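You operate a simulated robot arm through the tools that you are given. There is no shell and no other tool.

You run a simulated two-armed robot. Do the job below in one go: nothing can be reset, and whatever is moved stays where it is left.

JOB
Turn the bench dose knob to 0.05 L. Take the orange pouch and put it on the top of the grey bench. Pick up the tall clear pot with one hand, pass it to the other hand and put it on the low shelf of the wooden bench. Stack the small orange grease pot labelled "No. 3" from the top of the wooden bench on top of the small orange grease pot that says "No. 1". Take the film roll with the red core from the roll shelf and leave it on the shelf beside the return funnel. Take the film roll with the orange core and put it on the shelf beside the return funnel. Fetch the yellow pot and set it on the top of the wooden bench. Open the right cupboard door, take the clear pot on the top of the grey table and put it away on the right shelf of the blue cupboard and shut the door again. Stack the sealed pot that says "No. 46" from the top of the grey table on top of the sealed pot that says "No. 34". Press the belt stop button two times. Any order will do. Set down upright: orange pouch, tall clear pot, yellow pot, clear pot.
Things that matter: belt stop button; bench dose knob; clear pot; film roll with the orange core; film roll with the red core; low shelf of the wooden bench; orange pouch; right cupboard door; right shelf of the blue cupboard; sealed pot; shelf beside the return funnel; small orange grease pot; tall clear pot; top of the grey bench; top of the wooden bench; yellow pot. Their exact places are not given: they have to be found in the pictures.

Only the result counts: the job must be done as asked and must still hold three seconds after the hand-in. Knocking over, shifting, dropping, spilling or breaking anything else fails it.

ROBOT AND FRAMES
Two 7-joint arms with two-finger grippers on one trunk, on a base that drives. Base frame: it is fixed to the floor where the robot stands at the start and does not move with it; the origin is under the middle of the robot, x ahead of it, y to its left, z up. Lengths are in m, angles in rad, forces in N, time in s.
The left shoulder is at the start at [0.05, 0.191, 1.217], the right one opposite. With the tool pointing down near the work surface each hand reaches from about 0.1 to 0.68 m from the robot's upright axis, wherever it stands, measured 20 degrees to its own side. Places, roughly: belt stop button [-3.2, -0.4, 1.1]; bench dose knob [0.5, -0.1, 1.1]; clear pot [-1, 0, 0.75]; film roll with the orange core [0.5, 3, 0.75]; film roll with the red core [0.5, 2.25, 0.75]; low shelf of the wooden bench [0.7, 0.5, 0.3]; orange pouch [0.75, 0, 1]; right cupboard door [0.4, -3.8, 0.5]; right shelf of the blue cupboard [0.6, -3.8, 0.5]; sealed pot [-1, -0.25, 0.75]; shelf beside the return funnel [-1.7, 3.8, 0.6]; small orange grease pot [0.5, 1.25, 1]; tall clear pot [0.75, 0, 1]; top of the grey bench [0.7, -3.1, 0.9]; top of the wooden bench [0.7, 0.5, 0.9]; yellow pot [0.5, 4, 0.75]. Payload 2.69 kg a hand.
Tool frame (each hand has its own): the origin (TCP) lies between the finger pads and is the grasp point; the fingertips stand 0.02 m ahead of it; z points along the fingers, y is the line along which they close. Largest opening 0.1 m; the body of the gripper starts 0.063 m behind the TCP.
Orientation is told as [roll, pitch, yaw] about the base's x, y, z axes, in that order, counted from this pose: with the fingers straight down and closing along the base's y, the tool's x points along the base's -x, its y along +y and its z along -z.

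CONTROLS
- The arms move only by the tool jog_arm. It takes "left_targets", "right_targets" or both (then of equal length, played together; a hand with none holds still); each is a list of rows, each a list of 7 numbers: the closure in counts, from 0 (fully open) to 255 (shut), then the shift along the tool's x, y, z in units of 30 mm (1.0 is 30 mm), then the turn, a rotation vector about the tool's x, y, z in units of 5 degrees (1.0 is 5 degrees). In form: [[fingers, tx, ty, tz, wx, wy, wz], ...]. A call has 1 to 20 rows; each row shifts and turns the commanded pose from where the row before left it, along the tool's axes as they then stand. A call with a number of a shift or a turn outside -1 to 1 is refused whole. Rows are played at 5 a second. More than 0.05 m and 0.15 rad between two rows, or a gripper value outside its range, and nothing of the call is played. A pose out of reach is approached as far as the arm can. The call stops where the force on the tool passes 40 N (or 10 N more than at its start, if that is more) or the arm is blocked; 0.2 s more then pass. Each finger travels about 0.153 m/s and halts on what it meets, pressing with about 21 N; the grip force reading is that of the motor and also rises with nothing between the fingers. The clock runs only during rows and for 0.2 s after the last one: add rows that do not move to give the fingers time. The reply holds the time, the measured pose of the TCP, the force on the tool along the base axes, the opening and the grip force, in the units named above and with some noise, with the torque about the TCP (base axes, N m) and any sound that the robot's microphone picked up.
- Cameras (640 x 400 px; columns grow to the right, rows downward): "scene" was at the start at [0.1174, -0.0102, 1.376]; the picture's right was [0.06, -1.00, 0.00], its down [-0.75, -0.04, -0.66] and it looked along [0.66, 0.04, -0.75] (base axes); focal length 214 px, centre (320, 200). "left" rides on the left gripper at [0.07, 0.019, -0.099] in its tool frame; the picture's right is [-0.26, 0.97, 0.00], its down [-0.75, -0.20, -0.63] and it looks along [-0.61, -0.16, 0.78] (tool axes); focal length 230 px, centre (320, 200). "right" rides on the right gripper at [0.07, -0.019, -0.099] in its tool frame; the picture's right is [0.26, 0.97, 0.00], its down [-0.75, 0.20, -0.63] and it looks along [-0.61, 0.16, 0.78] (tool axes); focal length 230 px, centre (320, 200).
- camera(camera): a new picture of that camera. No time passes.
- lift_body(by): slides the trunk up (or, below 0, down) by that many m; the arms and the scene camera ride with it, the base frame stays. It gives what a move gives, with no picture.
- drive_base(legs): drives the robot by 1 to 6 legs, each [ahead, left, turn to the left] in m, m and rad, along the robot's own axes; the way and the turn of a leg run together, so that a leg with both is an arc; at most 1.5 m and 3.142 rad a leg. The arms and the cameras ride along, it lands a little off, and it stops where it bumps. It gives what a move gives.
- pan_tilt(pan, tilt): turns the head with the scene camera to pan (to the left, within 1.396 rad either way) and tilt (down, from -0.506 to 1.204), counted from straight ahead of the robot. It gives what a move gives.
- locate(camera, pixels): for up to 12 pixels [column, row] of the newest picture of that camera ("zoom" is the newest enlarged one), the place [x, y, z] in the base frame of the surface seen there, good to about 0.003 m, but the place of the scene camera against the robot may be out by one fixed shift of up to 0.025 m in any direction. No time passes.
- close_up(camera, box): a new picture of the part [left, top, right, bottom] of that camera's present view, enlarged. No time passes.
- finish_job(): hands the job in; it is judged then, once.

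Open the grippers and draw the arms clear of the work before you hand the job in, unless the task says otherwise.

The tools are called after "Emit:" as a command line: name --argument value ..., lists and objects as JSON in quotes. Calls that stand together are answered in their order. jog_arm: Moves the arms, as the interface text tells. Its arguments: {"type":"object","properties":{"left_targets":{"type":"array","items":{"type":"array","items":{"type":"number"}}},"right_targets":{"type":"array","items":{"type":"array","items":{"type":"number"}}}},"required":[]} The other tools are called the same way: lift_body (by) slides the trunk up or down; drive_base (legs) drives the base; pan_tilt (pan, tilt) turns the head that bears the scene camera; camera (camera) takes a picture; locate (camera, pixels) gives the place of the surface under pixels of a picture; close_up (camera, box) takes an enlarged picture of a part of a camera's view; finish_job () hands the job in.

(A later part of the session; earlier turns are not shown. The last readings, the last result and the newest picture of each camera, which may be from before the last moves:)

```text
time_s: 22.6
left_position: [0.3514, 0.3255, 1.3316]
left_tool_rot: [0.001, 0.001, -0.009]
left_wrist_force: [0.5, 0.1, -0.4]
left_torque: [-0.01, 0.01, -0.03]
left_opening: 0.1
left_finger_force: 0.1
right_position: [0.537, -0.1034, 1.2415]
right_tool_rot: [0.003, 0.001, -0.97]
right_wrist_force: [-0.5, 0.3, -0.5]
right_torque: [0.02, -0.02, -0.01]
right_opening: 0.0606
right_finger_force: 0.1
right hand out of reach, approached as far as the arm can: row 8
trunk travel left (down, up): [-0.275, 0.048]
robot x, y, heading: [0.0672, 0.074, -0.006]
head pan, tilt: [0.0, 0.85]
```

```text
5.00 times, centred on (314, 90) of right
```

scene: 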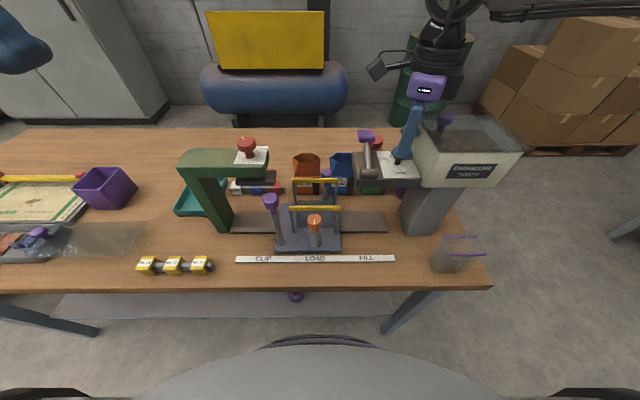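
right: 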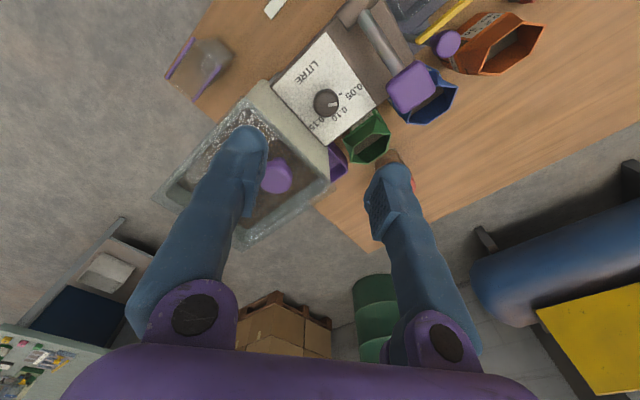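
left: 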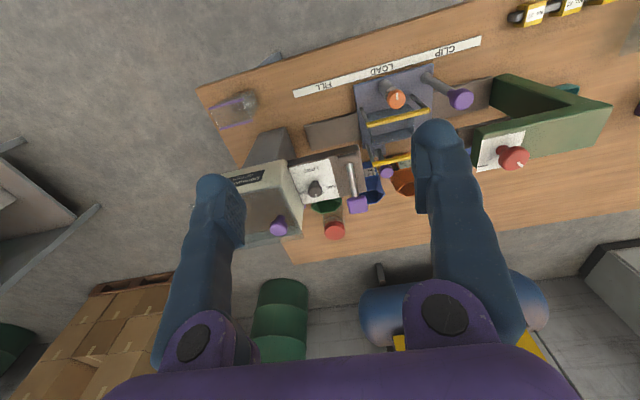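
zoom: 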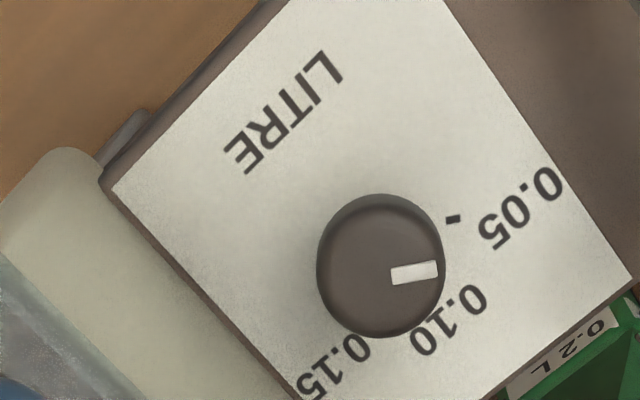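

Calculation from this view: tick at 24.8° and pointer at 23.4° in the tool frame, so the knob stands on 0.05 within ~1.5°. I now draw the right hand back from the doser and turn its wrist back to zero yaw.

Emit:
jog_arm --right_targets '[[0, 0.127, -0.923, 0, 0, 0, 0], [0, 0.127, -0.923, 0, 0, 0, 0], [0, 0.127, -0.923, -0.3, 0, 0, 0], [0, 0.127, -0.923, -0.3, 0, 0, 0], [0, 0.127, -0.923, -0.3, 0, 0, 0], [0, 0.127, -0.923, -0.3, 0, 0, 0], [0, 0.127, -0.923, -0.3, 0, 0, 0], [0, 0.127, -0.923, -0.3, 0, 0, 0], [0, 0, 0, 0, 0, 0, -1], [0, 0, 0, 0, 0, 0, -1], [0, 0, 0, 0, 0, 0, -1], [0, 0, 0, 0, 0, 0, -1], [0, 0, 0, 0, 0, 0, -1], [0, 0, 0, 0, 0, 0, -1], [0, 0, 0, 0, 0, 0, -1], [0, 0, 0, 0, 0, 0, -1], [0, 0, 0, 0, 0, 0, -1], [0, 0, 0, 0, 0, 0, -1], [0, 0, 0, 0, 0, 0, -1]]'

Emit:
camera --camera "scene"

Emit:
close_up --camera "scene" --box '[240, 110, 480, 260]'

```text
time_s: 26.6
left_position: [0.352, 0.3252, 1.3311]
left_tool_rot: [0.0, 0.002, -0.006]
left_wrist_force: [-0.2, -0.9, 0.1]
left_torque: [0.01, 0.01, 0.0]
left_opening: 0.1001
left_finger_force: 0.0
right_position: [0.3381, -0.2004, 1.2936]
right_tool_rot: [0.002, -0.001, -0.007]
right_wrist_force: [-0.4, -0.2, 0.1]
right_torque: [-0.04, -0.02, 0.0]
right_opening: 0.1003
right_finger_force: 0.0
trunk travel left (down, up): [-0.275, 0.048]
robot x, y, heading: [0.0661, 0.0719, -0.009]
head pan, tilt: [0.0, 0.85]
```

```text
taken
```

scene: 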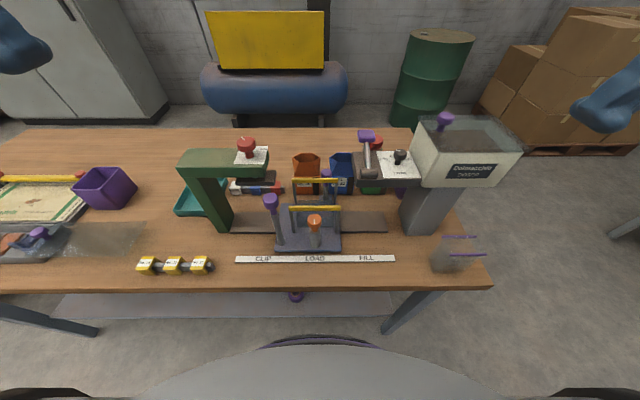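

```text
2.67 times, centred on (360, 185) of scene
```

zoom: 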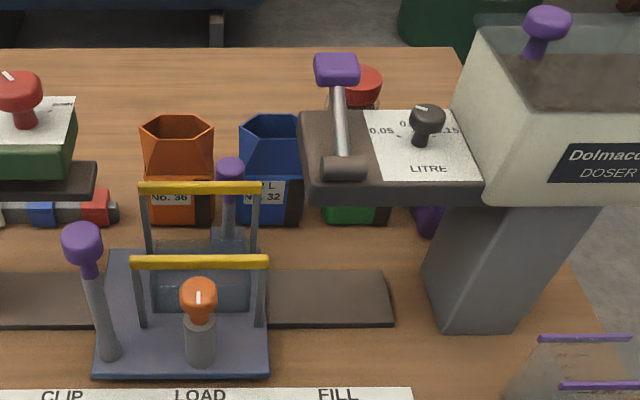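

I locate floor obstacles (barrel, pallet, tank) around the right end of the bench, to see whether the robot can stand there, and bench corners.

Emit:
locate --camera "scene" --pixels '[[395, 125], [425, 115], [420, 60], [560, 155], [480, 105], [640, 150], [490, 285], [425, 128], [408, 130], [320, 115], [385, 330], [300, 165]]'

Emit:
pan_tilt --pan -0.9 --tilt 0.7

Emit:
camera --camera "scene"

```text
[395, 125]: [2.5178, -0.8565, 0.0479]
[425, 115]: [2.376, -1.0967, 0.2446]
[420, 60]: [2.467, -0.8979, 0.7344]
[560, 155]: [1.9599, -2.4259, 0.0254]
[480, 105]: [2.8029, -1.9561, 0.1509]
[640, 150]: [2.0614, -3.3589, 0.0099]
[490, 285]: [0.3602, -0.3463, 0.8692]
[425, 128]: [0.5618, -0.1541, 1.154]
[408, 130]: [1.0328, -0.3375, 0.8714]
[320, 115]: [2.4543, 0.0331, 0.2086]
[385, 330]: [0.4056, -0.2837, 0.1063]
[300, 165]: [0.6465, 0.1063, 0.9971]
```

```text
time_s: 27.8
left_position: [0.3507, 0.326, 1.3298]
left_tool_rot: [0.001, 0.002, -0.007]
left_wrist_force: [-0.5, -0.2, 0.2]
left_torque: [-0.01, -0.02, -0.04]
left_opening: 0.0997
left_finger_force: 0.0
right_position: [0.3386, -0.2013, 1.2949]
right_tool_rot: [0.001, -0.002, -0.012]
right_wrist_force: [0.0, 0.0, -0.6]
right_torque: [0.02, 0.02, 0.0]
right_opening: 0.0999
right_finger_force: 0.0
trunk travel left (down, up): [-0.275, 0.048]
robot x, y, heading: [0.0676, 0.0721, -0.006]
head pan, tilt: [-0.901, 0.7]
```

```text
taken
```

scene: 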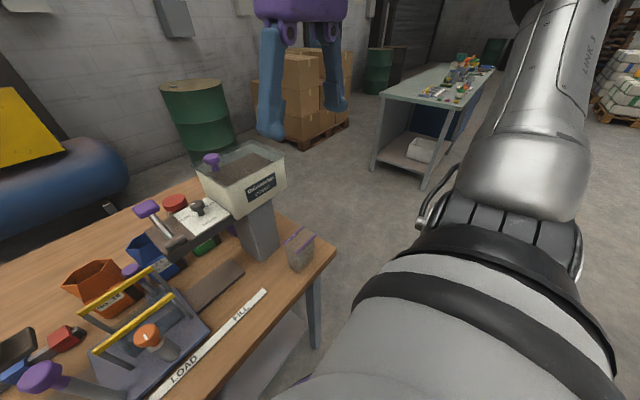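

The floor right of and behind the bench is free (barrel is at x≈2.4). I back off, go round to the right end and turn to face +y, staying about 0.5 m off the end of the bench.

Emit:
drive_base --legs '[[-0.12, 0, 0], [0, -1.05, 0], [0.62, 0, 0], [0, 0, 1.571]]'

Emit:
pan_tilt --pan 0.0 --tilt 0.7

Emit:
camera --camera "scene"

```text
time_s: 45.0
left_position: [0.2976, -0.6985, 1.3317]
left_tool_rot: [-0.001, 0.002, 1.543]
left_wrist_force: [0.6, 0.5, 0.4]
left_torque: [0.01, -0.01, -0.02]
left_opening: 0.0999
left_finger_force: 0.0
right_position: [0.8245, -0.7242, 1.2948]
right_tool_rot: [0.002, -0.001, 1.538]
right_wrist_force: [-0.2, -0.8, -0.4]
right_torque: [-0.02, -0.01, -0.01]
right_opening: 0.1
right_finger_force: 0.0
trunk travel left (down, up): [-0.275, 0.048]
robot x, y, heading: [0.5458, -0.9862, 1.545]
head pan, tilt: [-0.901, 0.7]
```

```text
time_s: 46.2
left_position: [0.298, -0.698, 1.3317]
left_tool_rot: [0.0, 0.002, 1.544]
left_wrist_force: [-0.5, -0.8, 0.5]
left_torque: [0.0, 0.01, -0.01]
left_opening: 0.0997
left_finger_force: 0.2
right_position: [0.8245, -0.7242, 1.2937]
right_tool_rot: [0.002, -0.001, 1.537]
right_wrist_force: [-0.4, 0.0, -0.1]
right_torque: [-0.04, 0.0, 0.0]
right_opening: 0.1
right_finger_force: 0.0
trunk travel left (down, up): [-0.275, 0.048]
robot x, y, heading: [0.5494, -0.9892, 1.544]
head pan, tilt: [0.0, 0.7]
```

```text
taken
```

scene: 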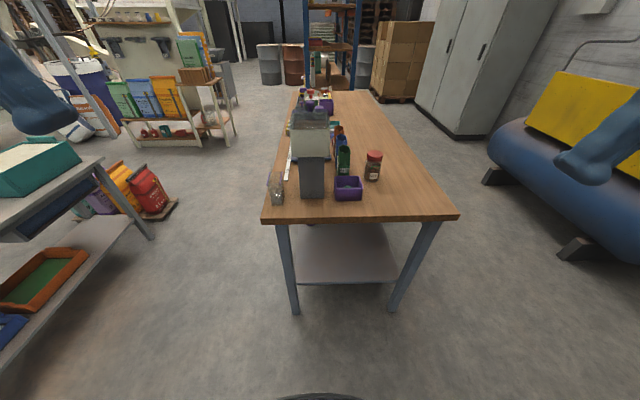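

The jar with the red lid at (374,165) is now freely accessible. I zoom in on it and locate it.

Emit:
close_up --camera "scene" --box '[260, 80, 420, 220]'

Emit:
locate --camera "zoom" --pixels '[[456, 300], [456, 320], [452, 380], [425, 345], [482, 345], [430, 395], [355, 430], [330, 280], [330, 390], [200, 340]]'

```text
2.86 times, centred on (340, 150) of scene
```

zoom: 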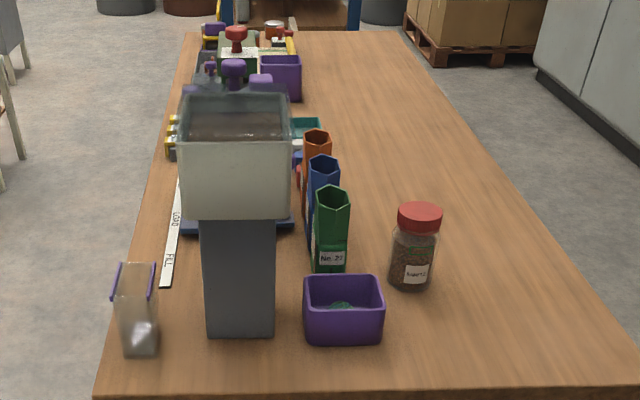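

```text
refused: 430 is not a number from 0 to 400
```

The jar stands free at zoom (413,245), with a label and ground contents. I locate its lid, sides and foot.

Emit:
locate --camera "zoom" --pixels '[[420, 212], [420, 206], [415, 226], [412, 250], [410, 287], [400, 215], [440, 215], [392, 260], [432, 262], [340, 310], [332, 200], [317, 140]]'

Emit:
close_up --camera "scene" --box '[350, 140, 398, 190]'

```text
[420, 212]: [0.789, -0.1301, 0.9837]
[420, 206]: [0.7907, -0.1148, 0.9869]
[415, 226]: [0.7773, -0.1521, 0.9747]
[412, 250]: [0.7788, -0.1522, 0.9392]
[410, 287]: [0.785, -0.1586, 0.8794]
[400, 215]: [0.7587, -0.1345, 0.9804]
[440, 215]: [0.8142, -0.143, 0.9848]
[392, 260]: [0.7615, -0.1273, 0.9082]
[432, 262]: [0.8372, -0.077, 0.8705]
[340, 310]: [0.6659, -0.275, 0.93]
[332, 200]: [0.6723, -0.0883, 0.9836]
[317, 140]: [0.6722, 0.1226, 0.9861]
```

```text
8.00 times, centred on (374, 165) of scene
```

zoom: 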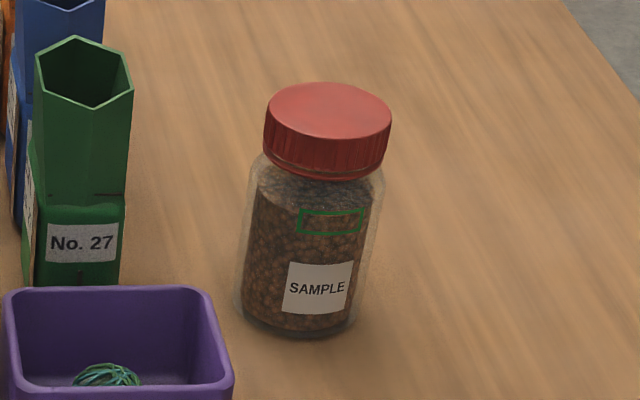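

The jar ("SAMPLE") is ~0.108 m tall, ~0.06 m wide, lid top at z≈0.976, near (0.777, −0.11); the green pouch is close to its left, so the right hand should close along base y. I advance the base to about y=−0.70 and meanwhile keep the hands high.

Emit:
drive_base --legs '[[0.28, 0, 0.027]]'

Emit:
jog_arm --right_targets '[[0, 0, 0, 0, 0, 0, 1], [0, 0, 0, 0, 0, 0, 1], [0, 0, 0, 0, 0, 0, 1], [0, 0, 0, 0, 0, 0, 1], [0, 0, 0, 0, 0, 0, 1], [0, 0, 0, 0, 0, 0, 1], [0, 0, 0, 0, 0, 0, 1], [0, 0, 0, 0, 0, 0, 1], [0, 0, 0, 0, 0, 0, 1], [0, 0, 0, 0, 0, 0, 1], [0, 0, 0, 0, 0, 0, 1], [0, 0, 0, 0, 0, 0, 1], [0, 0, 0, 0, 0, 0, 1], [0, 0, 0, 0, 0, 0, 1], [0, 0, 0, 0, 0, 0, 1], [0, 0, 0, 0, 0, 0, 1], [0, 0, 0, 0, 0, 0, 1], [0, 0, 0, 0, 0, 0, 1]]'

Emit:
camera --camera "right"

```text
time_s: 48.1
left_position: [0.2952, -0.4211, 1.3315]
left_tool_rot: [0.0, 0.002, 1.567]
left_wrist_force: [-0.4, 1.7, -0.3]
left_torque: [-0.01, 0.0, 0.0]
left_opening: 0.1001
left_finger_force: 0.1
right_position: [0.8221, -0.4331, 1.2953]
right_tool_rot: [0.002, -0.001, 1.559]
right_wrist_force: [0.3, -0.2, -0.3]
right_torque: [-0.02, 0.01, -0.01]
right_opening: 0.1
right_finger_force: 0.1
trunk travel left (down, up): [-0.275, 0.048]
robot x, y, heading: [0.5508, -0.7048, 1.564]
head pan, tilt: [0.0, 0.7]
```

```text
time_s: 52.0
left_position: [0.2957, -0.419, 1.3303]
left_tool_rot: [0.0, 0.002, 1.565]
left_wrist_force: [0.0, -0.6, 0.2]
left_torque: [-0.02, 0.01, -0.04]
left_opening: 0.0999
left_finger_force: 0.0
right_position: [0.8234, -0.4335, 1.2935]
right_tool_rot: [0.0, 0.002, -0.01]
right_wrist_force: [-0.5, 0.9, 0.2]
right_torque: [-0.02, -0.02, 0.0]
right_opening: 0.1001
right_finger_force: 0.0
trunk travel left (down, up): [-0.275, 0.048]
robot x, y, heading: [0.5526, -0.7061, 1.563]
head pan, tilt: [0.0, 0.7]
```

```text
taken
```

right: 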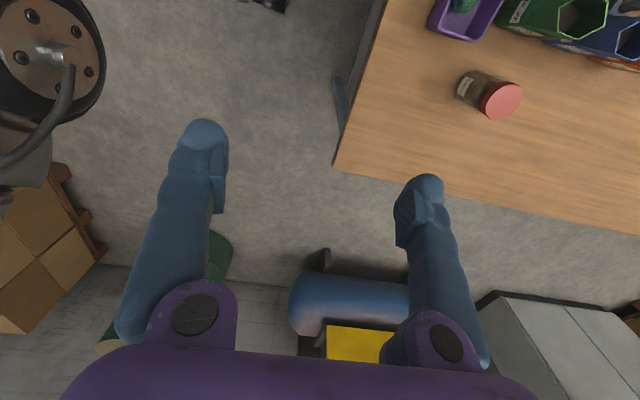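

The jar's lid is at (500,100) in the right view. I move over it along +y and descend to z≈1.14, then re-measure.

Emit:
jog_arm --right_targets '[[0, 0.14, 0.97, 0, 0, 0, 0], [0, 0.14, 0.97, 0, 0, 0, 0], [0, 0.14, 0.97, 0, 0, 0, 0], [0, 0.14, 0.97, 0, 0, 0, 0], [0, 0.14, 0.97, 0, 0, 0, 0], [0, 0.14, 0.97, 0, 0, 0, 0], [0, 0.14, 0.97, 0, 0, 0, 0], [0, 0.14, 0.97, 0.5, 0, 0, 0], [0, 0.14, 0.97, 0.5, 0, 0, 0], [0, 0.14, 0.97, 0.5, 0, 0, 0], [0, 0.14, 0.97, 0.5, 0, 0, 0], [0, 0, 0, 1, 0, 0, 0], [0, 0, 0, 1, 0, 0, 0], [0, 0, 0, 1, 0, 0, 0], [0, 0, 0, 0, 0, 0, 0]]'

Emit:
camera --camera "right"

```text
time_s: 55.1
left_position: [0.296, -0.4213, 1.3302]
left_tool_rot: [0.0, 0.002, 1.566]
left_wrist_force: [0.0, 0.2, 0.0]
left_torque: [-0.04, 0.01, 0.01]
left_opening: 0.0998
left_finger_force: 0.0
right_position: [0.8108, -0.1481, 1.1552]
right_tool_rot: [0.002, 0.001, -0.012]
right_wrist_force: [0.4, 0.7, 0.5]
right_torque: [0.0, 0.0, -0.02]
right_opening: 0.1002
right_finger_force: 0.1
right hand out of reach, approached as far as the arm can: row 9, 10, 11
trunk travel left (down, up): [-0.275, 0.048]
robot x, y, heading: [0.551, -0.7057, 1.563]
head pan, tilt: [0.0, 0.7]
```

```text
taken
```

right: 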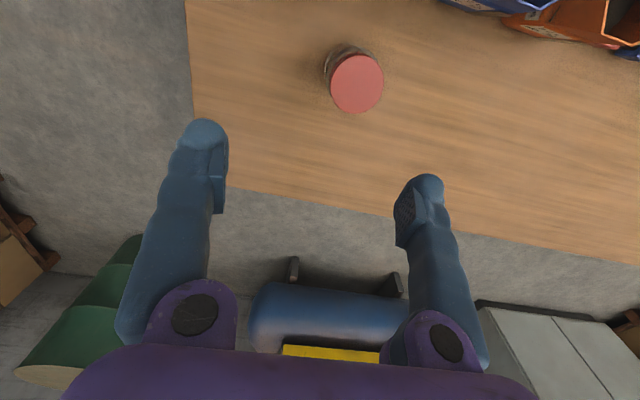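

The hand stopped short at (0.811, −0.148) near its reach. I locate the lid from this view and will go lower and continue, since reach grows lower down.

Emit:
locate --camera "right" --pixels '[[357, 82], [332, 80], [382, 78], [357, 55], [357, 112], [345, 50], [462, 5], [335, 47]]'

Emit:
close_up --camera "right" --box '[300, 20, 428, 120]'

```text
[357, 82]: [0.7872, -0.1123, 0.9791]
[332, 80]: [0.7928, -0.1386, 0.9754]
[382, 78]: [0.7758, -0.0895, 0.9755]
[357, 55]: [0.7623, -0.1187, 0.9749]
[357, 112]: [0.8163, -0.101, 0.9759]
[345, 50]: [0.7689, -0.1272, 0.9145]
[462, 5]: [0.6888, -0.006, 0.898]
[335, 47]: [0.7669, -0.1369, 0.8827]
```

```text
4.00 times, centred on (364, 70) of right
```

zoom: 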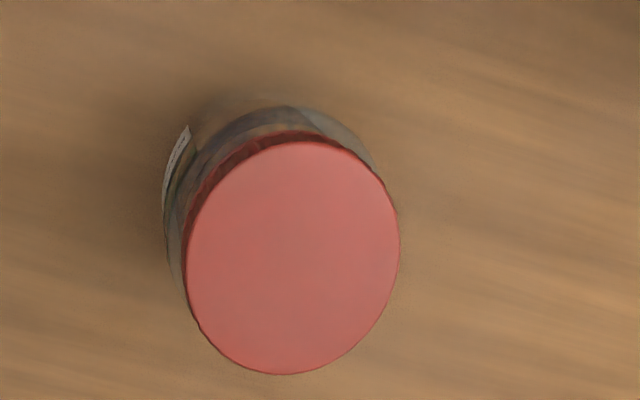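

Lid centre is (0.789, −0.112), top z 0.976, diameter ≈0.054. I go down to z≈1.03 and shift toward it.

Emit:
jog_arm --right_targets '[[0, 0, 0, 1, 0, 0, 0], [0, 0, 0, 1, 0, 0, 0], [0, 0, 0, 1, 0, 0, 0], [0, 0, 0, 1, 0, 0, 0], [0, 0.37, 0.6, 0, 0, 0, 0], [0, 0.37, 0.6, 0, 0, 0, 0], [0, 0, 0, 0, 0, 0, 0]]'

Emit:
camera --camera "right"

```text
time_s: 56.8
left_position: [0.2966, -0.4205, 1.3305]
left_tool_rot: [0.001, 0.001, 1.567]
left_wrist_force: [0.6, -0.4, -0.5]
left_torque: [-0.01, 0.0, -0.01]
left_opening: 0.1004
left_finger_force: 0.1
right_position: [0.8038, -0.1349, 1.0392]
right_tool_rot: [0.004, 0.004, -0.011]
right_wrist_force: [0.5, 0.5, 0.5]
right_torque: [0.0, 0.0, -0.03]
right_opening: 0.1
right_finger_force: 0.1
right hand out of reach, approached as far as the arm can: row 5, 6
trunk travel left (down, up): [-0.275, 0.048]
robot x, y, heading: [0.5529, -0.7055, 1.561]
head pan, tilt: [0.0, 0.7]
```

```text
taken
```

right: 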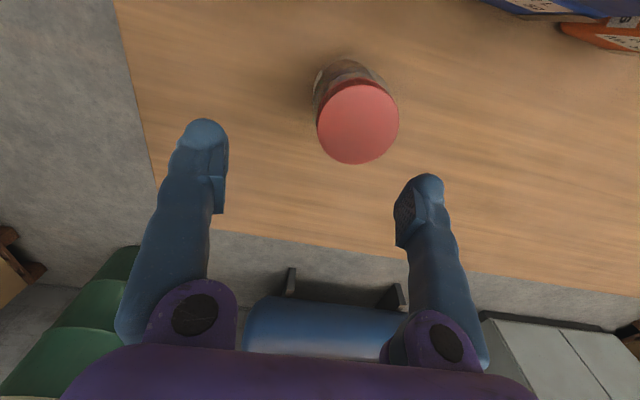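

The wrist turn shortens the reach by ~2.5 cm. I nudge the base ahead 0.03 and left 0.012 with the hand kept above the lid.

Emit:
drive_base --legs '[[0.03, 0.012, 0]]'

Emit:
camera --camera "right"

```text
time_s: 57.6
left_position: [0.2825, -0.3902, 1.3293]
left_tool_rot: [0.0, 0.004, 1.567]
left_wrist_force: [-0.3, -0.8, 0.2]
left_torque: [-0.07, 0.0, 0.01]
left_opening: 0.1
left_finger_force: 0.0
right_position: [0.7919, -0.1046, 1.0385]
right_tool_rot: [0.001, 0.003, -0.008]
right_wrist_force: [0.1, 0.0, -0.1]
right_torque: [0.0, -0.02, 0.03]
right_opening: 0.0999
right_finger_force: 0.0
trunk travel left (down, up): [-0.275, 0.048]
robot x, y, heading: [0.5418, -0.6738, 1.568]
head pan, tilt: [0.0, 0.7]
```

```text
taken
```

right: 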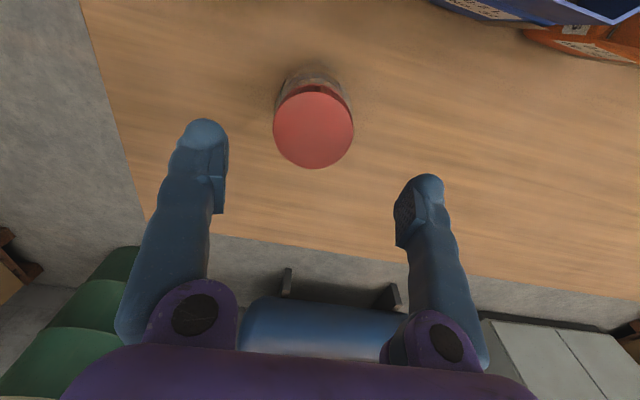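

The lid is now 5 mm/7 mm off the tool axis. I centre, descend to z≈0.964 around the lid, close and check the grip.

Emit:
jog_arm --right_targets '[[0, 0.17, -0.25, 0, 0, 0, 0], [0, 0, 0, 0.8, 0, 0, 0], [0, 0, 0, 0.8, 0, 0, 0], [0, 0, 0, 0.85, 0, 0, 0], [0, 0, 0, 0, 0, 0, 0], [80, 0, 0, 0, 0, 0, 0], [140, 0, 0, 0, 0, 0, 0], [200, 0, 0, 0, 0, 0, 0], [255, 0, 0, 0, 0, 0, 0], [255, 0, 0, 0, 0, 0, 0]]'

Emit:
camera --camera "right"

Emit:
close_up --camera "scene" --box '[300, 100, 460, 220]'

```text
time_s: 59.8
left_position: [0.2841, -0.3912, 1.3302]
left_tool_rot: [0.001, 0.001, 1.566]
left_wrist_force: [-0.3, -1.1, -0.1]
left_torque: [0.03, 0.02, -0.01]
left_opening: 0.1002
left_finger_force: 0.1
right_position: [0.7983, -0.1283, 0.9738]
right_tool_rot: [0.007, 0.004, -0.009]
right_wrist_force: [-0.2, 0.9, 3.0]
right_torque: [0.12, 0.05, 0.0]
right_opening: 0.0564
right_finger_force: 21.4
right hand out of reach, approached as far as the arm can: row 2, 3, 4
trunk travel left (down, up): [-0.275, 0.048]
robot x, y, heading: [0.545, -0.6777, 1.563]
head pan, tilt: [0.0, 0.7]
```

```text
taken
```

right: 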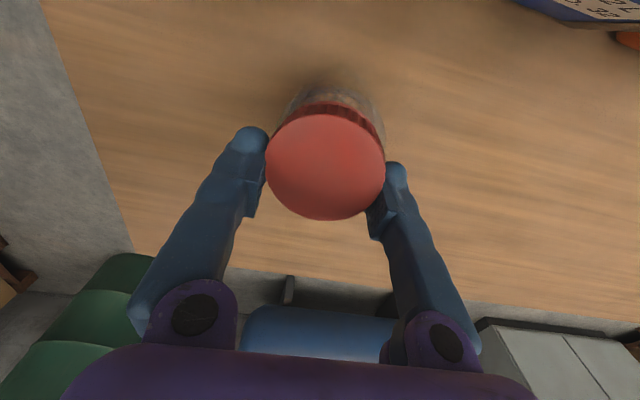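

```text
3.33 times, centred on (380, 160) of scene
```

zoom: 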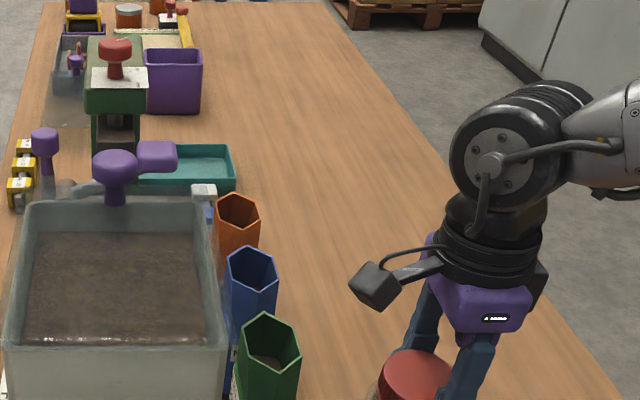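

The lid is gripped (opening 0.056) but the hand slid back 10–16 mm while going out of reach, so the grip is off-centre. I open, lift clear, and bring the base 0.04 closer before regrasping.

Emit:
jog_arm --right_targets '[[150, 0, 0, 0, 0, 0, 0], [60, 0, 0, 0, 0, 0, 0], [0, 0, 0, 0, 0, 0, 0], [0, 0, 0, 0, 0, 0, 0], [0, 0, 0, -0.6, 0, 0, 0], [0, 0, 0, -0.7, 0, 0, 0], [0, 0, 0, -0.7, 0, 0, 0]]'

Emit:
drive_base --legs '[[0.04, 0.01, 0]]'

Emit:
camera --camera "right"

```text
time_s: 61.4
left_position: [0.2848, -0.3911, 1.3308]
left_tool_rot: [0.0, 0.0, 1.568]
left_wrist_force: [-0.1, -0.7, -0.7]
left_torque: [0.03, 0.03, -0.01]
left_opening: 0.1
left_finger_force: 0.1
right_position: [0.7987, -0.1302, 1.0344]
right_tool_rot: [0.004, 0.002, -0.009]
right_wrist_force: [-0.2, -0.1, -0.4]
right_torque: [0.03, 0.02, 0.01]
right_opening: 0.1
right_finger_force: 0.1
trunk travel left (down, up): [-0.275, 0.048]
robot x, y, heading: [0.5386, -0.6753, 1.57]
head pan, tilt: [0.0, 0.7]
```

```text
time_s: 62.3
left_position: [0.2803, -0.3779, 1.3305]
left_tool_rot: [-0.002, 0.002, 1.567]
left_wrist_force: [0.2, -0.8, -0.7]
left_torque: [-0.04, -0.02, -0.02]
left_opening: 0.1003
left_finger_force: 0.1
right_position: [0.7965, -0.1178, 1.0347]
right_tool_rot: [0.004, 0.003, -0.01]
right_wrist_force: [-0.2, -0.7, 0.1]
right_torque: [0.0, -0.04, 0.02]
right_opening: 0.0999
right_finger_force: 0.0
trunk travel left (down, up): [-0.275, 0.048]
robot x, y, heading: [0.5347, -0.6673, 1.562]
head pan, tilt: [0.0, 0.7]
stopped in leg 1: the robot was blocked; the commanded pose is now the measured one
```

```text
taken
```

right: 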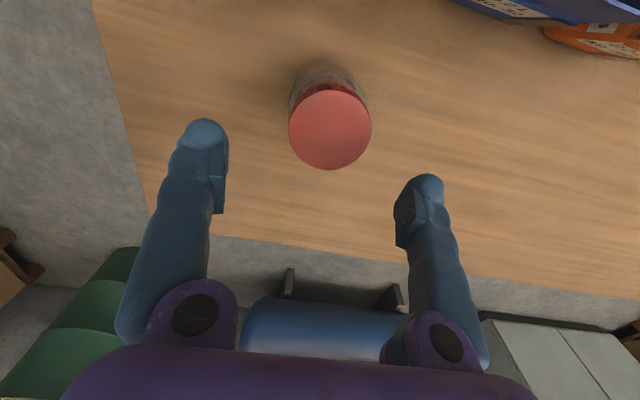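

The base is blocked at y=−0.667, its nearest. The lid is at (0.787, −0.114); I turn the hand 35° back toward its natural wrist angle, which should lengthen the reach, and move onto the lid axis.

Emit:
jog_arm --right_targets '[[0, 0, 0, 0, 0, 0, -1], [0, 0, 0, 0, 0, 0, -1], [0, 0, 0, 0, 0, 0, -1], [0, 0, 0, 0, 0, 0, -1], [0, 0, 0, 0, 0, 0, -1], [0, 0, 0, 0, 0, 0, -1], [0, 0, 0, 0, 0, 0, -1], [0, 0.193, 0.304, 0, 0, 0, 0], [0, 0, 0, 0, 0, 0, 0]]'

Emit:
camera --camera "right"

```text
time_s: 64.3
left_position: [0.281, -0.3784, 1.3313]
left_tool_rot: [0.0, 0.004, 1.563]
left_wrist_force: [0.6, 0.3, 0.4]
left_torque: [-0.04, 0.0, 0.0]
left_opening: 0.1001
left_finger_force: 0.0
right_position: [0.7865, -0.116, 1.0333]
right_tool_rot: [0.006, 0.0, 0.601]
right_wrist_force: [0.3, -0.4, 1.2]
right_torque: [-0.01, -0.01, -0.03]
right_opening: 0.1001
right_finger_force: 0.0
trunk travel left (down, up): [-0.275, 0.048]
robot x, y, heading: [0.5406, -0.6658, 1.564]
head pan, tilt: [0.0, 0.7]
```

```text
taken
```

right: 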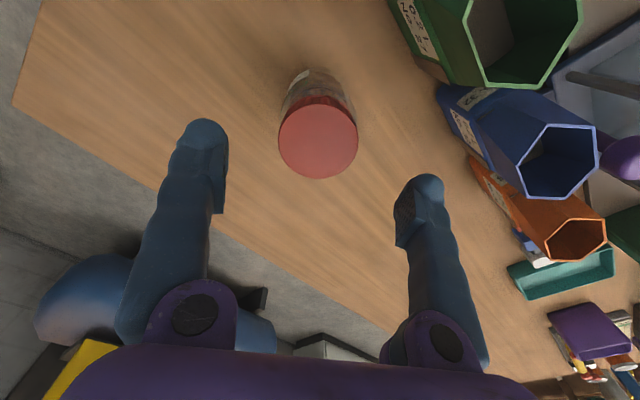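

Aligned within 3 mm, with the right finger clear of the green pouch. I descend to z≈0.964 in smaller steps and see whether it stays in reach.

Emit:
jog_arm --right_targets '[[0, 0.08, -0.1, 0.5, 0, 0, 0], [0, 0, 0, 0.6, 0, 0, 0], [0, 0, 0, 0.6, 0, 0, 0], [0, 0, 0, 0.6, 0, 0, 0], [0, 0, 0, 0, 0, 0, 0]]'

Emit:
camera --camera "right"

```text
time_s: 65.5
left_position: [0.2817, -0.3779, 1.3305]
left_tool_rot: [0.0, 0.002, 1.564]
left_wrist_force: [0.2, -0.5, -0.4]
left_torque: [-0.01, 0.01, 0.02]
left_opening: 0.0999
left_finger_force: 0.0
right_position: [0.7909, -0.1262, 0.9684]
right_tool_rot: [0.005, 0.001, 0.601]
right_wrist_force: [0.7, -0.2, 0.1]
right_torque: [0.03, 0.0, -0.04]
right_opening: 0.1001
right_finger_force: 0.2
right hand out of reach, approached as far as the arm can: row 4
trunk travel left (down, up): [-0.275, 0.048]
robot x, y, heading: [0.5373, -0.66, 1.568]
head pan, tilt: [0.0, 0.7]
```

```text
taken
```

right: 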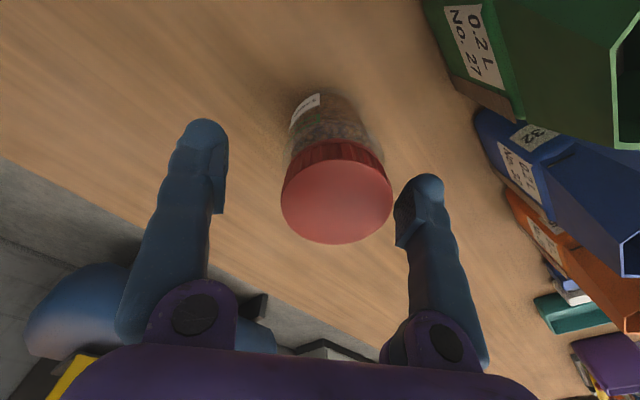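

The lid is 8 mm off along the closing line only, at the reach limit. I raise the hand 0.1 m, lower the trunk 0.1 m (which lengthens the low reach) and then correct.

Emit:
jog_arm --right_targets '[[0, 0, 0, -0.9, 0, 0, 0], [0, 0, 0, -0.9, 0, 0, 0], [0, 0, 0, -0.9, 0, 0, 0], [0, 0, 0, -0.9, 0, 0, 0], [0, 0, 0, 0, 0, 0, 0]]'

Emit:
lift_body --by -0.1

Emit:
camera --camera "right"

```text
time_s: 66.7
left_position: [0.2816, -0.3786, 1.332]
left_tool_rot: [-0.002, 0.002, 1.562]
left_wrist_force: [-0.1, 0.1, -0.7]
left_torque: [0.01, 0.0, 0.0]
left_opening: 0.1
left_finger_force: 0.0
right_position: [0.7911, -0.1252, 1.0761]
right_tool_rot: [0.006, 0.001, 0.6]
right_wrist_force: [0.5, -1.0, 0.4]
right_torque: [-0.01, -0.01, 0.0]
right_opening: 0.0997
right_finger_force: 0.0
trunk travel left (down, up): [-0.275, 0.048]
robot x, y, heading: [0.5325, -0.6651, 1.563]
head pan, tilt: [0.0, 0.7]
```

```text
time_s: 68.0
left_position: [0.2814, -0.3792, 1.2319]
left_tool_rot: [0.0, 0.002, 1.563]
left_wrist_force: [-0.1, 0.6, -0.7]
left_torque: [-0.01, 0.01, 0.03]
left_opening: 0.0999
left_finger_force: 0.0
right_position: [0.7913, -0.1253, 0.9756]
right_tool_rot: [0.006, 0.0, 0.601]
right_wrist_force: [0.0, -0.2, 0.4]
right_torque: [0.02, -0.02, -0.02]
right_opening: 0.1
right_finger_force: 0.1
trunk travel left (down, up): [-0.175, 0.148]
robot x, y, heading: [0.5375, -0.6622, 1.564]
head pan, tilt: [0.0, 0.7]
```

```text
taken
```

right: 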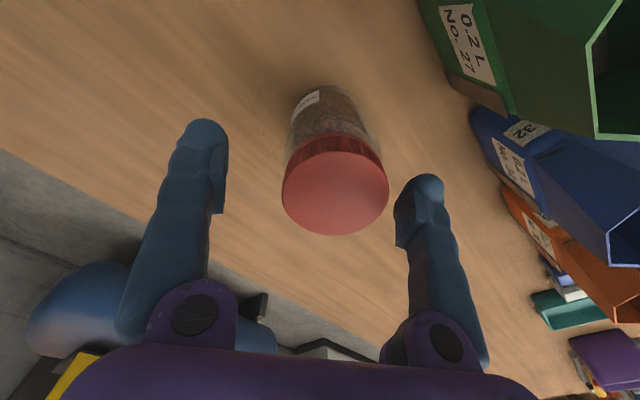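

The lid is 7.7 mm off along tool y only. I shift that way, lower 11 mm and close on the lid.

Emit:
jog_arm --right_targets '[[0, 0, 0.26, 0, 0, 0, 0], [0, 0, 0, 0.37, 0, 0, 0], [0, 0, 0, 0, 0, 0, 0], [80, 0, 0, 0, 0, 0, 0], [140, 0, 0, 0, 0, 0, 0], [200, 0, 0, 0, 0, 0, 0], [255, 0, 0, 0, 0, 0, 0], [255, 0, 0, 0, 0, 0, 0]]'

Emit:
camera --camera "right"

```text
time_s: 69.8
left_position: [0.2812, -0.379, 1.2305]
left_tool_rot: [0.001, 0.001, 1.564]
left_wrist_force: [-0.7, 0.1, 0.4]
left_torque: [0.0, 0.0, 0.01]
left_opening: 0.0999
left_finger_force: 0.1
right_position: [0.7868, -0.1182, 0.9664]
right_tool_rot: [0.004, 0.0, 0.6]
right_wrist_force: [-0.5, 0.3, -0.3]
right_torque: [0.04, 0.05, 0.02]
right_opening: 0.0571
right_finger_force: 20.8
trunk travel left (down, up): [-0.175, 0.148]
robot x, y, heading: [0.5384, -0.6669, 1.561]
head pan, tilt: [0.0, 0.7]
```

```text
taken
```

right: 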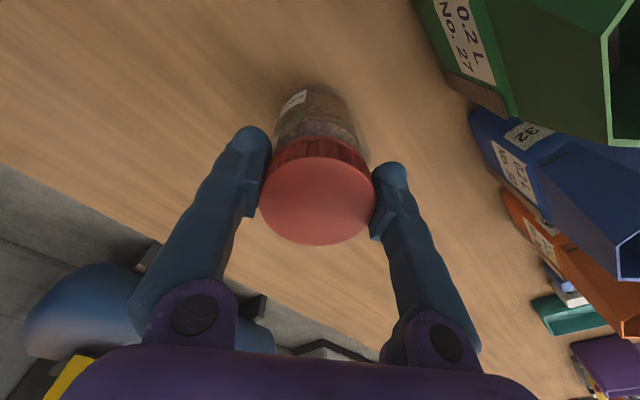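

The grip is good (opening 0.057, centred). I lift straight up 0.15 m and check the load.

Emit:
jog_arm --right_targets '[[255, 0, 0, -0.5, 0, 0, 0], [255, 0, 0, -0.9, 0, 0, 0], [255, 0, 0, -0.9, 0, 0, 0], [255, 0, 0, -0.9, 0, 0, 0], [255, 0, 0, -0.9, 0, 0, 0], [255, 0, 0, -0.9, 0, 0, 0], [255, 0, 0, 0, 0, 0, 0]]'

Emit:
camera --camera "right"

Emit:
camera --camera "scene"

```text
time_s: 71.4
left_position: [0.2822, -0.3793, 1.2301]
left_tool_rot: [0.001, 0.003, 1.564]
left_wrist_force: [0.0, 0.0, 0.3]
left_torque: [0.04, 0.01, 0.0]
left_opening: 0.1
left_finger_force: 0.0
right_position: [0.7889, -0.1191, 1.1152]
right_tool_rot: [0.005, -0.001, 0.598]
right_wrist_force: [1.3, -0.2, -0.5]
right_torque: [0.0, 0.01, 0.03]
right_opening: 0.0565
right_finger_force: 21.1
trunk travel left (down, up): [-0.175, 0.148]
robot x, y, heading: [0.5365, -0.6639, 1.565]
head pan, tilt: [0.0, 0.7]
```

```text
taken
```

right: 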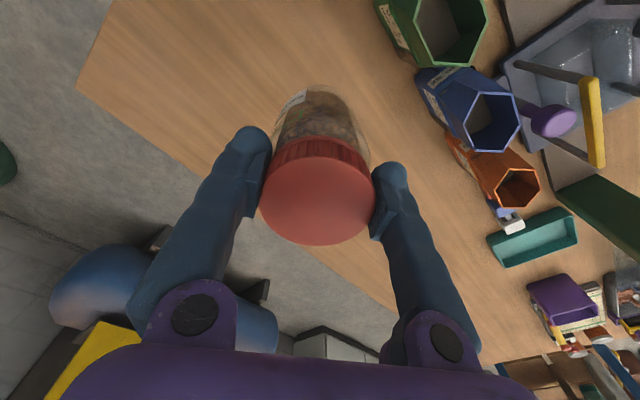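

```text
taken
```

scene: 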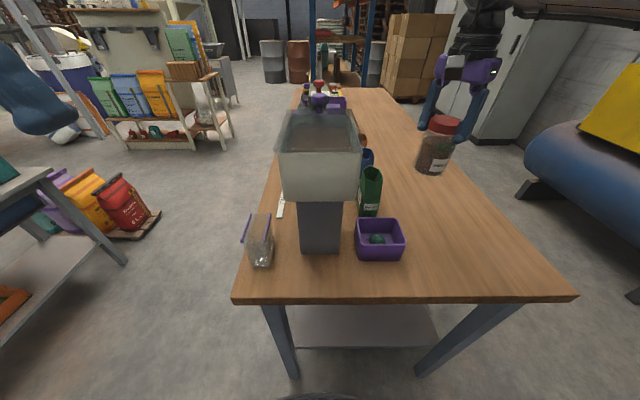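

The jar is lifted upright in the right hand. I back the base 0.45 m away from the bench, then turn the right wrist to its default and pitch the left hand by −60° for the hand-over.

Emit:
drive_base --legs '[[-0.45, 0, 0]]'

Emit:
jog_arm --right_targets '[[255, 0, 0, 0, 0, 0, -1], [255, 0, 0, 0, 0, 0, -1], [255, 0, 0, 0, 0, 0, -1], [255, 0, 0, 0, 0, 0, -1], [255, 0, 0, 0, 0, 0, -1], [255, 0, 0, 0, 0, 0, -1], [255, 0, 0, 0, 0, 0, -1], [255, 0, 0, 0, 0, 0, -1], [255, 0, 0, 0, 0, 0, -1], [255, 0, 0, 0, 0, 0, -1], [255, 0, 0, 0, 0, 0, -1], [255, 0, 0, 0, 0, 0, 0], [255, 0, 0, 0, 0, 0, 0]]' --left_targets '[[0, 0, 0, 0, 0, -1, 0], [0, 0, 0, 0, 0, -1, 0], [0, 0, 0, 0, 0, -1, 0], [0, 0, 0, 0, 0, -1, 0], [0, 0, 0, 0, 0, -1, 0], [0, 0, 0, 0, 0, -1, 0], [0, 0, 0, 0, 0, -1, 0], [0, 0, 0, 0, 0, -1, 0], [0, 0, 0, 0, 0, -1, 0], [0, 0, 0, 0, 0, -1, 0], [0, 0, 0, 0, 0, -1, 0], [0, 0, 0, 0, 0, -1, 0], [0, 0, 0, 0, 0, 0, 0]]'

Emit:
camera --camera "scene"

```text
time_s: 74.1
left_position: [0.2783, -0.8302, 1.2305]
left_tool_rot: [0.001, 0.002, 1.562]
left_wrist_force: [-0.7, 0.2, -0.5]
left_torque: [-0.01, -0.01, 0.01]
left_opening: 0.1003
left_finger_force: 0.1
right_position: [0.7857, -0.5691, 1.1164]
right_tool_rot: [0.005, 0.001, 0.598]
right_wrist_force: [0.3, 0.3, -0.9]
right_torque: [0.04, -0.04, -0.03]
right_opening: 0.0566
right_finger_force: 20.8
trunk travel left (down, up): [-0.175, 0.148]
robot x, y, heading: [0.5323, -1.115, 1.56]
head pan, tilt: [0.0, 0.7]
```

```text
time_s: 76.9
left_position: [0.2795, -0.8245, 1.2464]
left_tool_rot: [-0.002, -1.042, 1.563]
left_wrist_force: [1.0, 0.0, 0.5]
left_torque: [0.02, -0.01, -0.03]
left_opening: 0.1001
left_finger_force: 0.1
left hand out of reach, approached as far as the arm can: row 12
right_position: [0.7842, -0.569, 1.1157]
right_tool_rot: [0.003, -0.003, 1.558]
right_wrist_force: [0.6, -0.7, -0.7]
right_torque: [-0.01, -0.02, 0.0]
right_opening: 0.0563
right_finger_force: 21.0
trunk travel left (down, up): [-0.175, 0.148]
robot x, y, heading: [0.5316, -1.1139, 1.562]
head pan, tilt: [0.0, 0.7]
```

```text
taken
```

scene: 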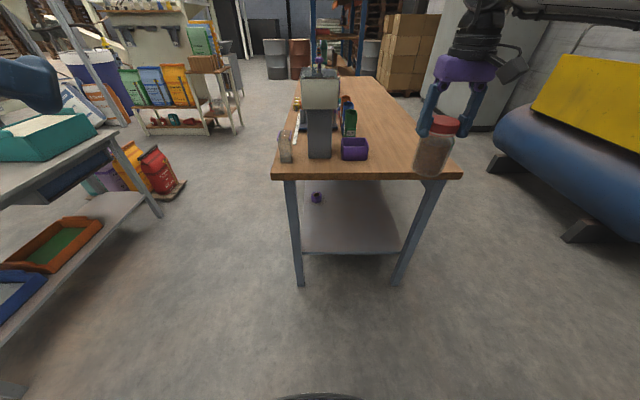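

Right hand is 0.25 m to the right; I bring the jar to the front centre (≈0.45 ahead, 0.03 right) of the robot.

Emit:
jog_arm --right_targets '[[255, 0.396, 0.925, 0, 0, 0, 0], [255, 0.396, 0.925, 0, 0, 0, 0], [255, 0.396, 0.925, 0, 0, 0, 0], [255, 0.396, 0.925, 0, 0, 0, 0], [255, 0.396, 0.925, 0, 0, 0, 0], [255, 0.396, 0.925, 0, 0, 0, 0], [255, 0.396, 0.925, 0, 0, 0, 0], [255, 0.396, 0.925, 0, 0, 0, 0], [255, 0, 0, 0, 0, 0, 0]]'

Emit:
camera --camera "scene"

Emit:
camera --camera "left"

```text
time_s: 78.9
left_position: [0.2787, -0.8241, 1.2464]
left_tool_rot: [0.0, -1.044, 1.564]
left_wrist_force: [0.4, -0.3, 0.1]
left_torque: [0.01, 0.01, 0.02]
left_opening: 0.0999
left_finger_force: 0.1
right_position: [0.7245, -0.6075, 1.1171]
right_tool_rot: [0.003, -0.003, 1.56]
right_wrist_force: [0.0, -0.2, -1.2]
right_torque: [0.02, -0.01, 0.04]
right_opening: 0.0565
right_finger_force: 20.9
right hand out of reach, approached as far as the arm can: row 2, 3, 4, 5, 6, 7, 8
trunk travel left (down, up): [-0.175, 0.148]
robot x, y, heading: [0.5338, -1.1129, 1.562]
head pan, tilt: [0.0, 0.7]
```

```text
taken
```

scene: 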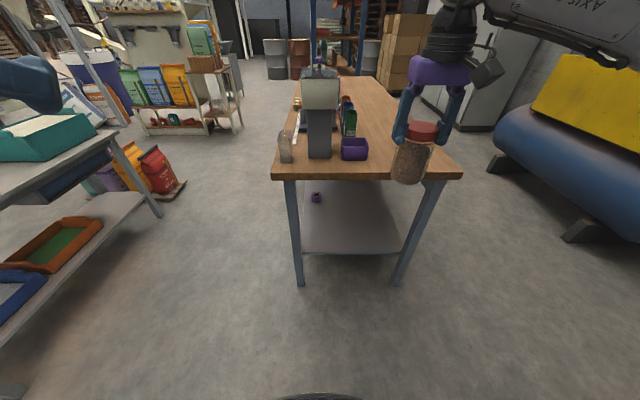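

```text
taken
```

left: 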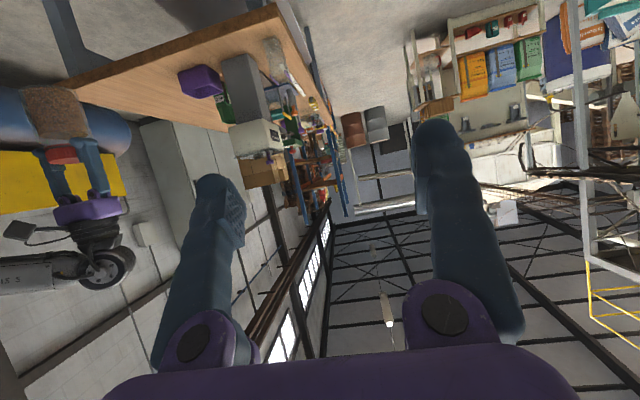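

The right hand cannot go further inward while at shoulder height. I raise the trunk by 0.1 and lower the right hand by 0.27, where its inward reach is larger.

Emit:
lift_body --by 0.1

Emit:
jog_arm --right_targets '[[255, 0.1, 0, 1, 0, 0, 0], [255, 0.1, 0, 1, 0, 0, 0], [255, 0.1, 0, 1, 0, 0, 0], [255, 0.1, 0, 1, 0, 0, 0], [255, 0.1, 0, 1, 0, 0, 0], [255, 0.1, 0, 1, 0, 0, 0], [255, 0.1, 0, 1, 0, 0, 0], [255, 0.1, 0, 1, 0, 0, 0], [255, 0.1, 0, 1, 0, 0, 0], [255, 0.2, 0.9, 0, 0, 0, 0], [255, 0.2, 0.9, 0, 0, 0, 0], [255, 0.2, 0.9, 0, 0, 0, 0], [255, 0.2, 0.9, 0, 0, 0, 0], [255, 0.2, 0.9, 0, 0, 0, 0], [255, 0.2, 0.9, 0, 0, 0, 0], [255, 0, 0, 0, 0, 0, 0]]'

Emit:
camera --camera "scene"

```text
time_s: 80.2
left_position: [0.2786, -0.8253, 1.3455]
left_tool_rot: [0.0, -1.044, 1.563]
left_wrist_force: [0.1, 0.2, -0.1]
left_torque: [0.01, 0.0, 0.0]
left_opening: 0.1
left_finger_force: 0.1
right_position: [0.7242, -0.6083, 1.2183]
right_tool_rot: [0.003, -0.003, 1.559]
right_wrist_force: [0.0, 0.0, -1.8]
right_torque: [0.02, 0.01, 0.02]
right_opening: 0.0566
right_finger_force: 21.3
trunk travel left (down, up): [-0.275, 0.048]
robot x, y, heading: [0.5329, -1.111, 1.567]
head pan, tilt: [0.0, 0.7]
```

```text
time_s: 83.6
left_position: [0.2786, -0.8252, 1.3466]
left_tool_rot: [0.0, -1.043, 1.563]
left_wrist_force: [0.3, -0.2, 0.2]
left_torque: [-0.02, 0.01, 0.02]
left_opening: 0.0999
left_finger_force: 0.1
right_position: [0.6724, -0.7189, 1.0074]
right_tool_rot: [0.005, -0.006, 1.558]
right_wrist_force: [-0.3, -0.2, -1.0]
right_torque: [-0.03, -0.03, 0.01]
right_opening: 0.0563
right_finger_force: 21.0
right hand out of reach, approached as far as the arm can: row 8, 9, 10, 11, 12, 13, 14, 15
trunk travel left (down, up): [-0.275, 0.048]
robot x, y, heading: [0.5353, -1.1153, 1.563]
head pan, tilt: [0.0, 0.7]
```

```text
taken
```

scene: 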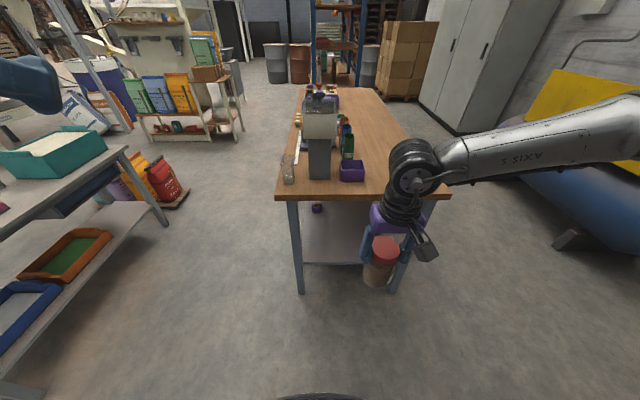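

The right arm keeps reporting out of reach, probably a joint limit. I test whether turning the wrist a little (−20° of yaw) frees the motion downward and inward.

Emit:
jog_arm --right_targets '[[255, 0, 0, 0, 0, 0, 1], [255, 0, 0, 0, 0, 0, 1], [255, 0, 0, 0, 0, 0, 1], [255, 0, 0, 0, 0, 0, 1], [255, 0, 0, 0, 0, 0, 1], [255, 0, 0, 0, 0, 0, 1], [255, 0, 0, 0.5, 0, 0, 0], [255, 0, 0, 0.5, 0, 0, 0], [255, 0, 0, 0.5, 0, 0, 0], [255, 0, 0.5, 0, 0, 0, 0], [255, 0, 0.5, 0, 0, 0, 0]]'

```text
time_s: 86.0
left_position: [0.2786, -0.8235, 1.3463]
left_tool_rot: [-0.001, -1.044, 1.565]
left_wrist_force: [0.1, -0.4, 0.7]
left_torque: [-0.02, -0.01, 0.01]
left_opening: 0.1001
left_finger_force: 0.1
right_position: [0.6863, -0.7132, 0.9808]
right_tool_rot: [0.006, -0.003, 1.035]
right_wrist_force: [-0.3, -0.5, -1.3]
right_torque: [0.0, -0.04, 0.0]
right_opening: 0.0565
right_finger_force: 21.3
right hand out of reach, approached as far as the arm can: row 7, 8, 9, 10, 11
trunk travel left (down, up): [-0.275, 0.048]
robot x, y, heading: [0.5345, -1.1142, 1.561]
head pan, tilt: [0.0, 0.7]
```

The hand only slides along a limit there, so I change the plan: the left hand will come in from the left, pointing right and 30° down. I turn the left hand by −90° about the vertical and the right wrist a further −60°, so the fingers won't cross.

Emit:
jog_arm --right_targets '[[255, 0, 0, -0.5, 0, 0, 1], [255, 0, 0, -0.5, 0, 0, 1], [255, 0, 0, -0.5, 0, 0, 1], [255, 0, 0, -0.5, 0, 0, 1], [255, 0, 0, -0.5, 0, 0, 1], [255, 0, 0, -0.5, 0, 0, 1], [255, 0, 0, -0.5, 0, 0, 1], [255, 0, 0, -0.5, 0, 0, 1], [255, 0, 0, 0, 0, 0, 1], [255, 0, 0, 0, 0, 0, 1], [255, 0, 0, 0, 0, 0, 1], [255, 0, 0, 0, 0, 0, 1], [255, 0, 0, 0, 0, 0, 0], [255, 0, 0, 0, 0, 0, 0], [255, 0, 0, 0, 0, 0, 0], [255, 0, 0, 0, 0, 0, 0], [255, 0, 0, 0, 0, 0, 0], [255, 0, 0, 0, 0, 0, 0]]' --left_targets '[[0, 0, 0, 0, 0.866, 0, 0.5], [0, 0, 0, 0, 0.866, 0, 0.5], [0, 0, 0, 0, 0.866, 0, 0.5], [0, 0, 0, 0, 0.866, 0, 0.5], [0, 0, 0, 0, 0.866, 0, 0.5], [0, 0, 0, 0, 0.866, 0, 0.5], [0, 0, 0, 0, 0.866, 0, 0.5], [0, 0, 0, 0, 0.866, 0, 0.5], [0, 0, 0, 0, 0.866, 0, 0.5], [0, 0, 0, 0, 0.866, 0, 0.5], [0, 0, 0, 0, 0.866, 0, 0.5], [0, 0, 0, 0, 0.866, 0, 0.5], [0, 0, 0, 0, 0.866, 0, 0.5], [0, 0, 0, 0, 0.866, 0, 0.5], [0, 0, 0, 0, 0.866, 0, 0.5], [0, 0, 0, 0, 0.866, 0, 0.5], [0, 0, 0, 0, 0.866, 0, 0.5], [0, 0, 0, 0, 0.866, 0, 0.5]]'

Emit:
camera --camera "scene"

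Emit:
camera --camera "left"

```text
time_s: 89.8
left_position: [0.2793, -0.8265, 1.3463]
left_tool_rot: [-0.013, -1.049, 0.003]
left_wrist_force: [-0.3, 0.3, -0.7]
left_torque: [0.01, 0.01, -0.04]
left_opening: 0.1001
left_finger_force: 0.1
right_position: [0.6874, -0.7143, 1.1005]
right_tool_rot: [0.003, 0.004, -0.012]
right_wrist_force: [-0.2, 0.4, -0.8]
right_torque: [0.03, -0.01, 0.01]
right_opening: 0.0561
right_finger_force: 21.3
trunk travel left (down, up): [-0.275, 0.048]
robot x, y, heading: [0.5326, -1.1168, 1.564]
head pan, tilt: [0.0, 0.7]
```

```text
taken
```

scene: 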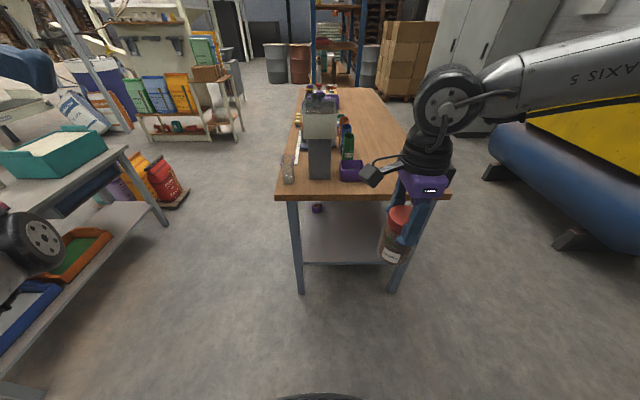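

```text
taken
```

left: 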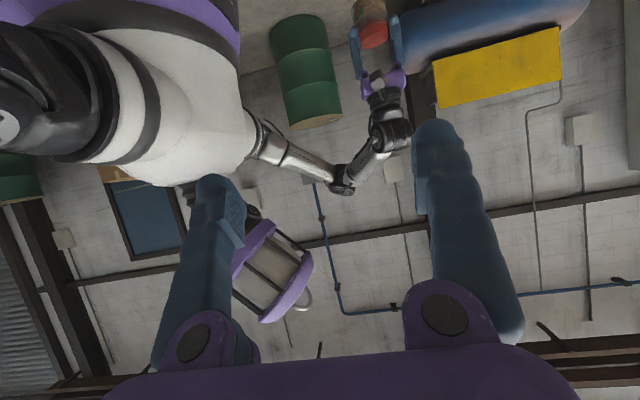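

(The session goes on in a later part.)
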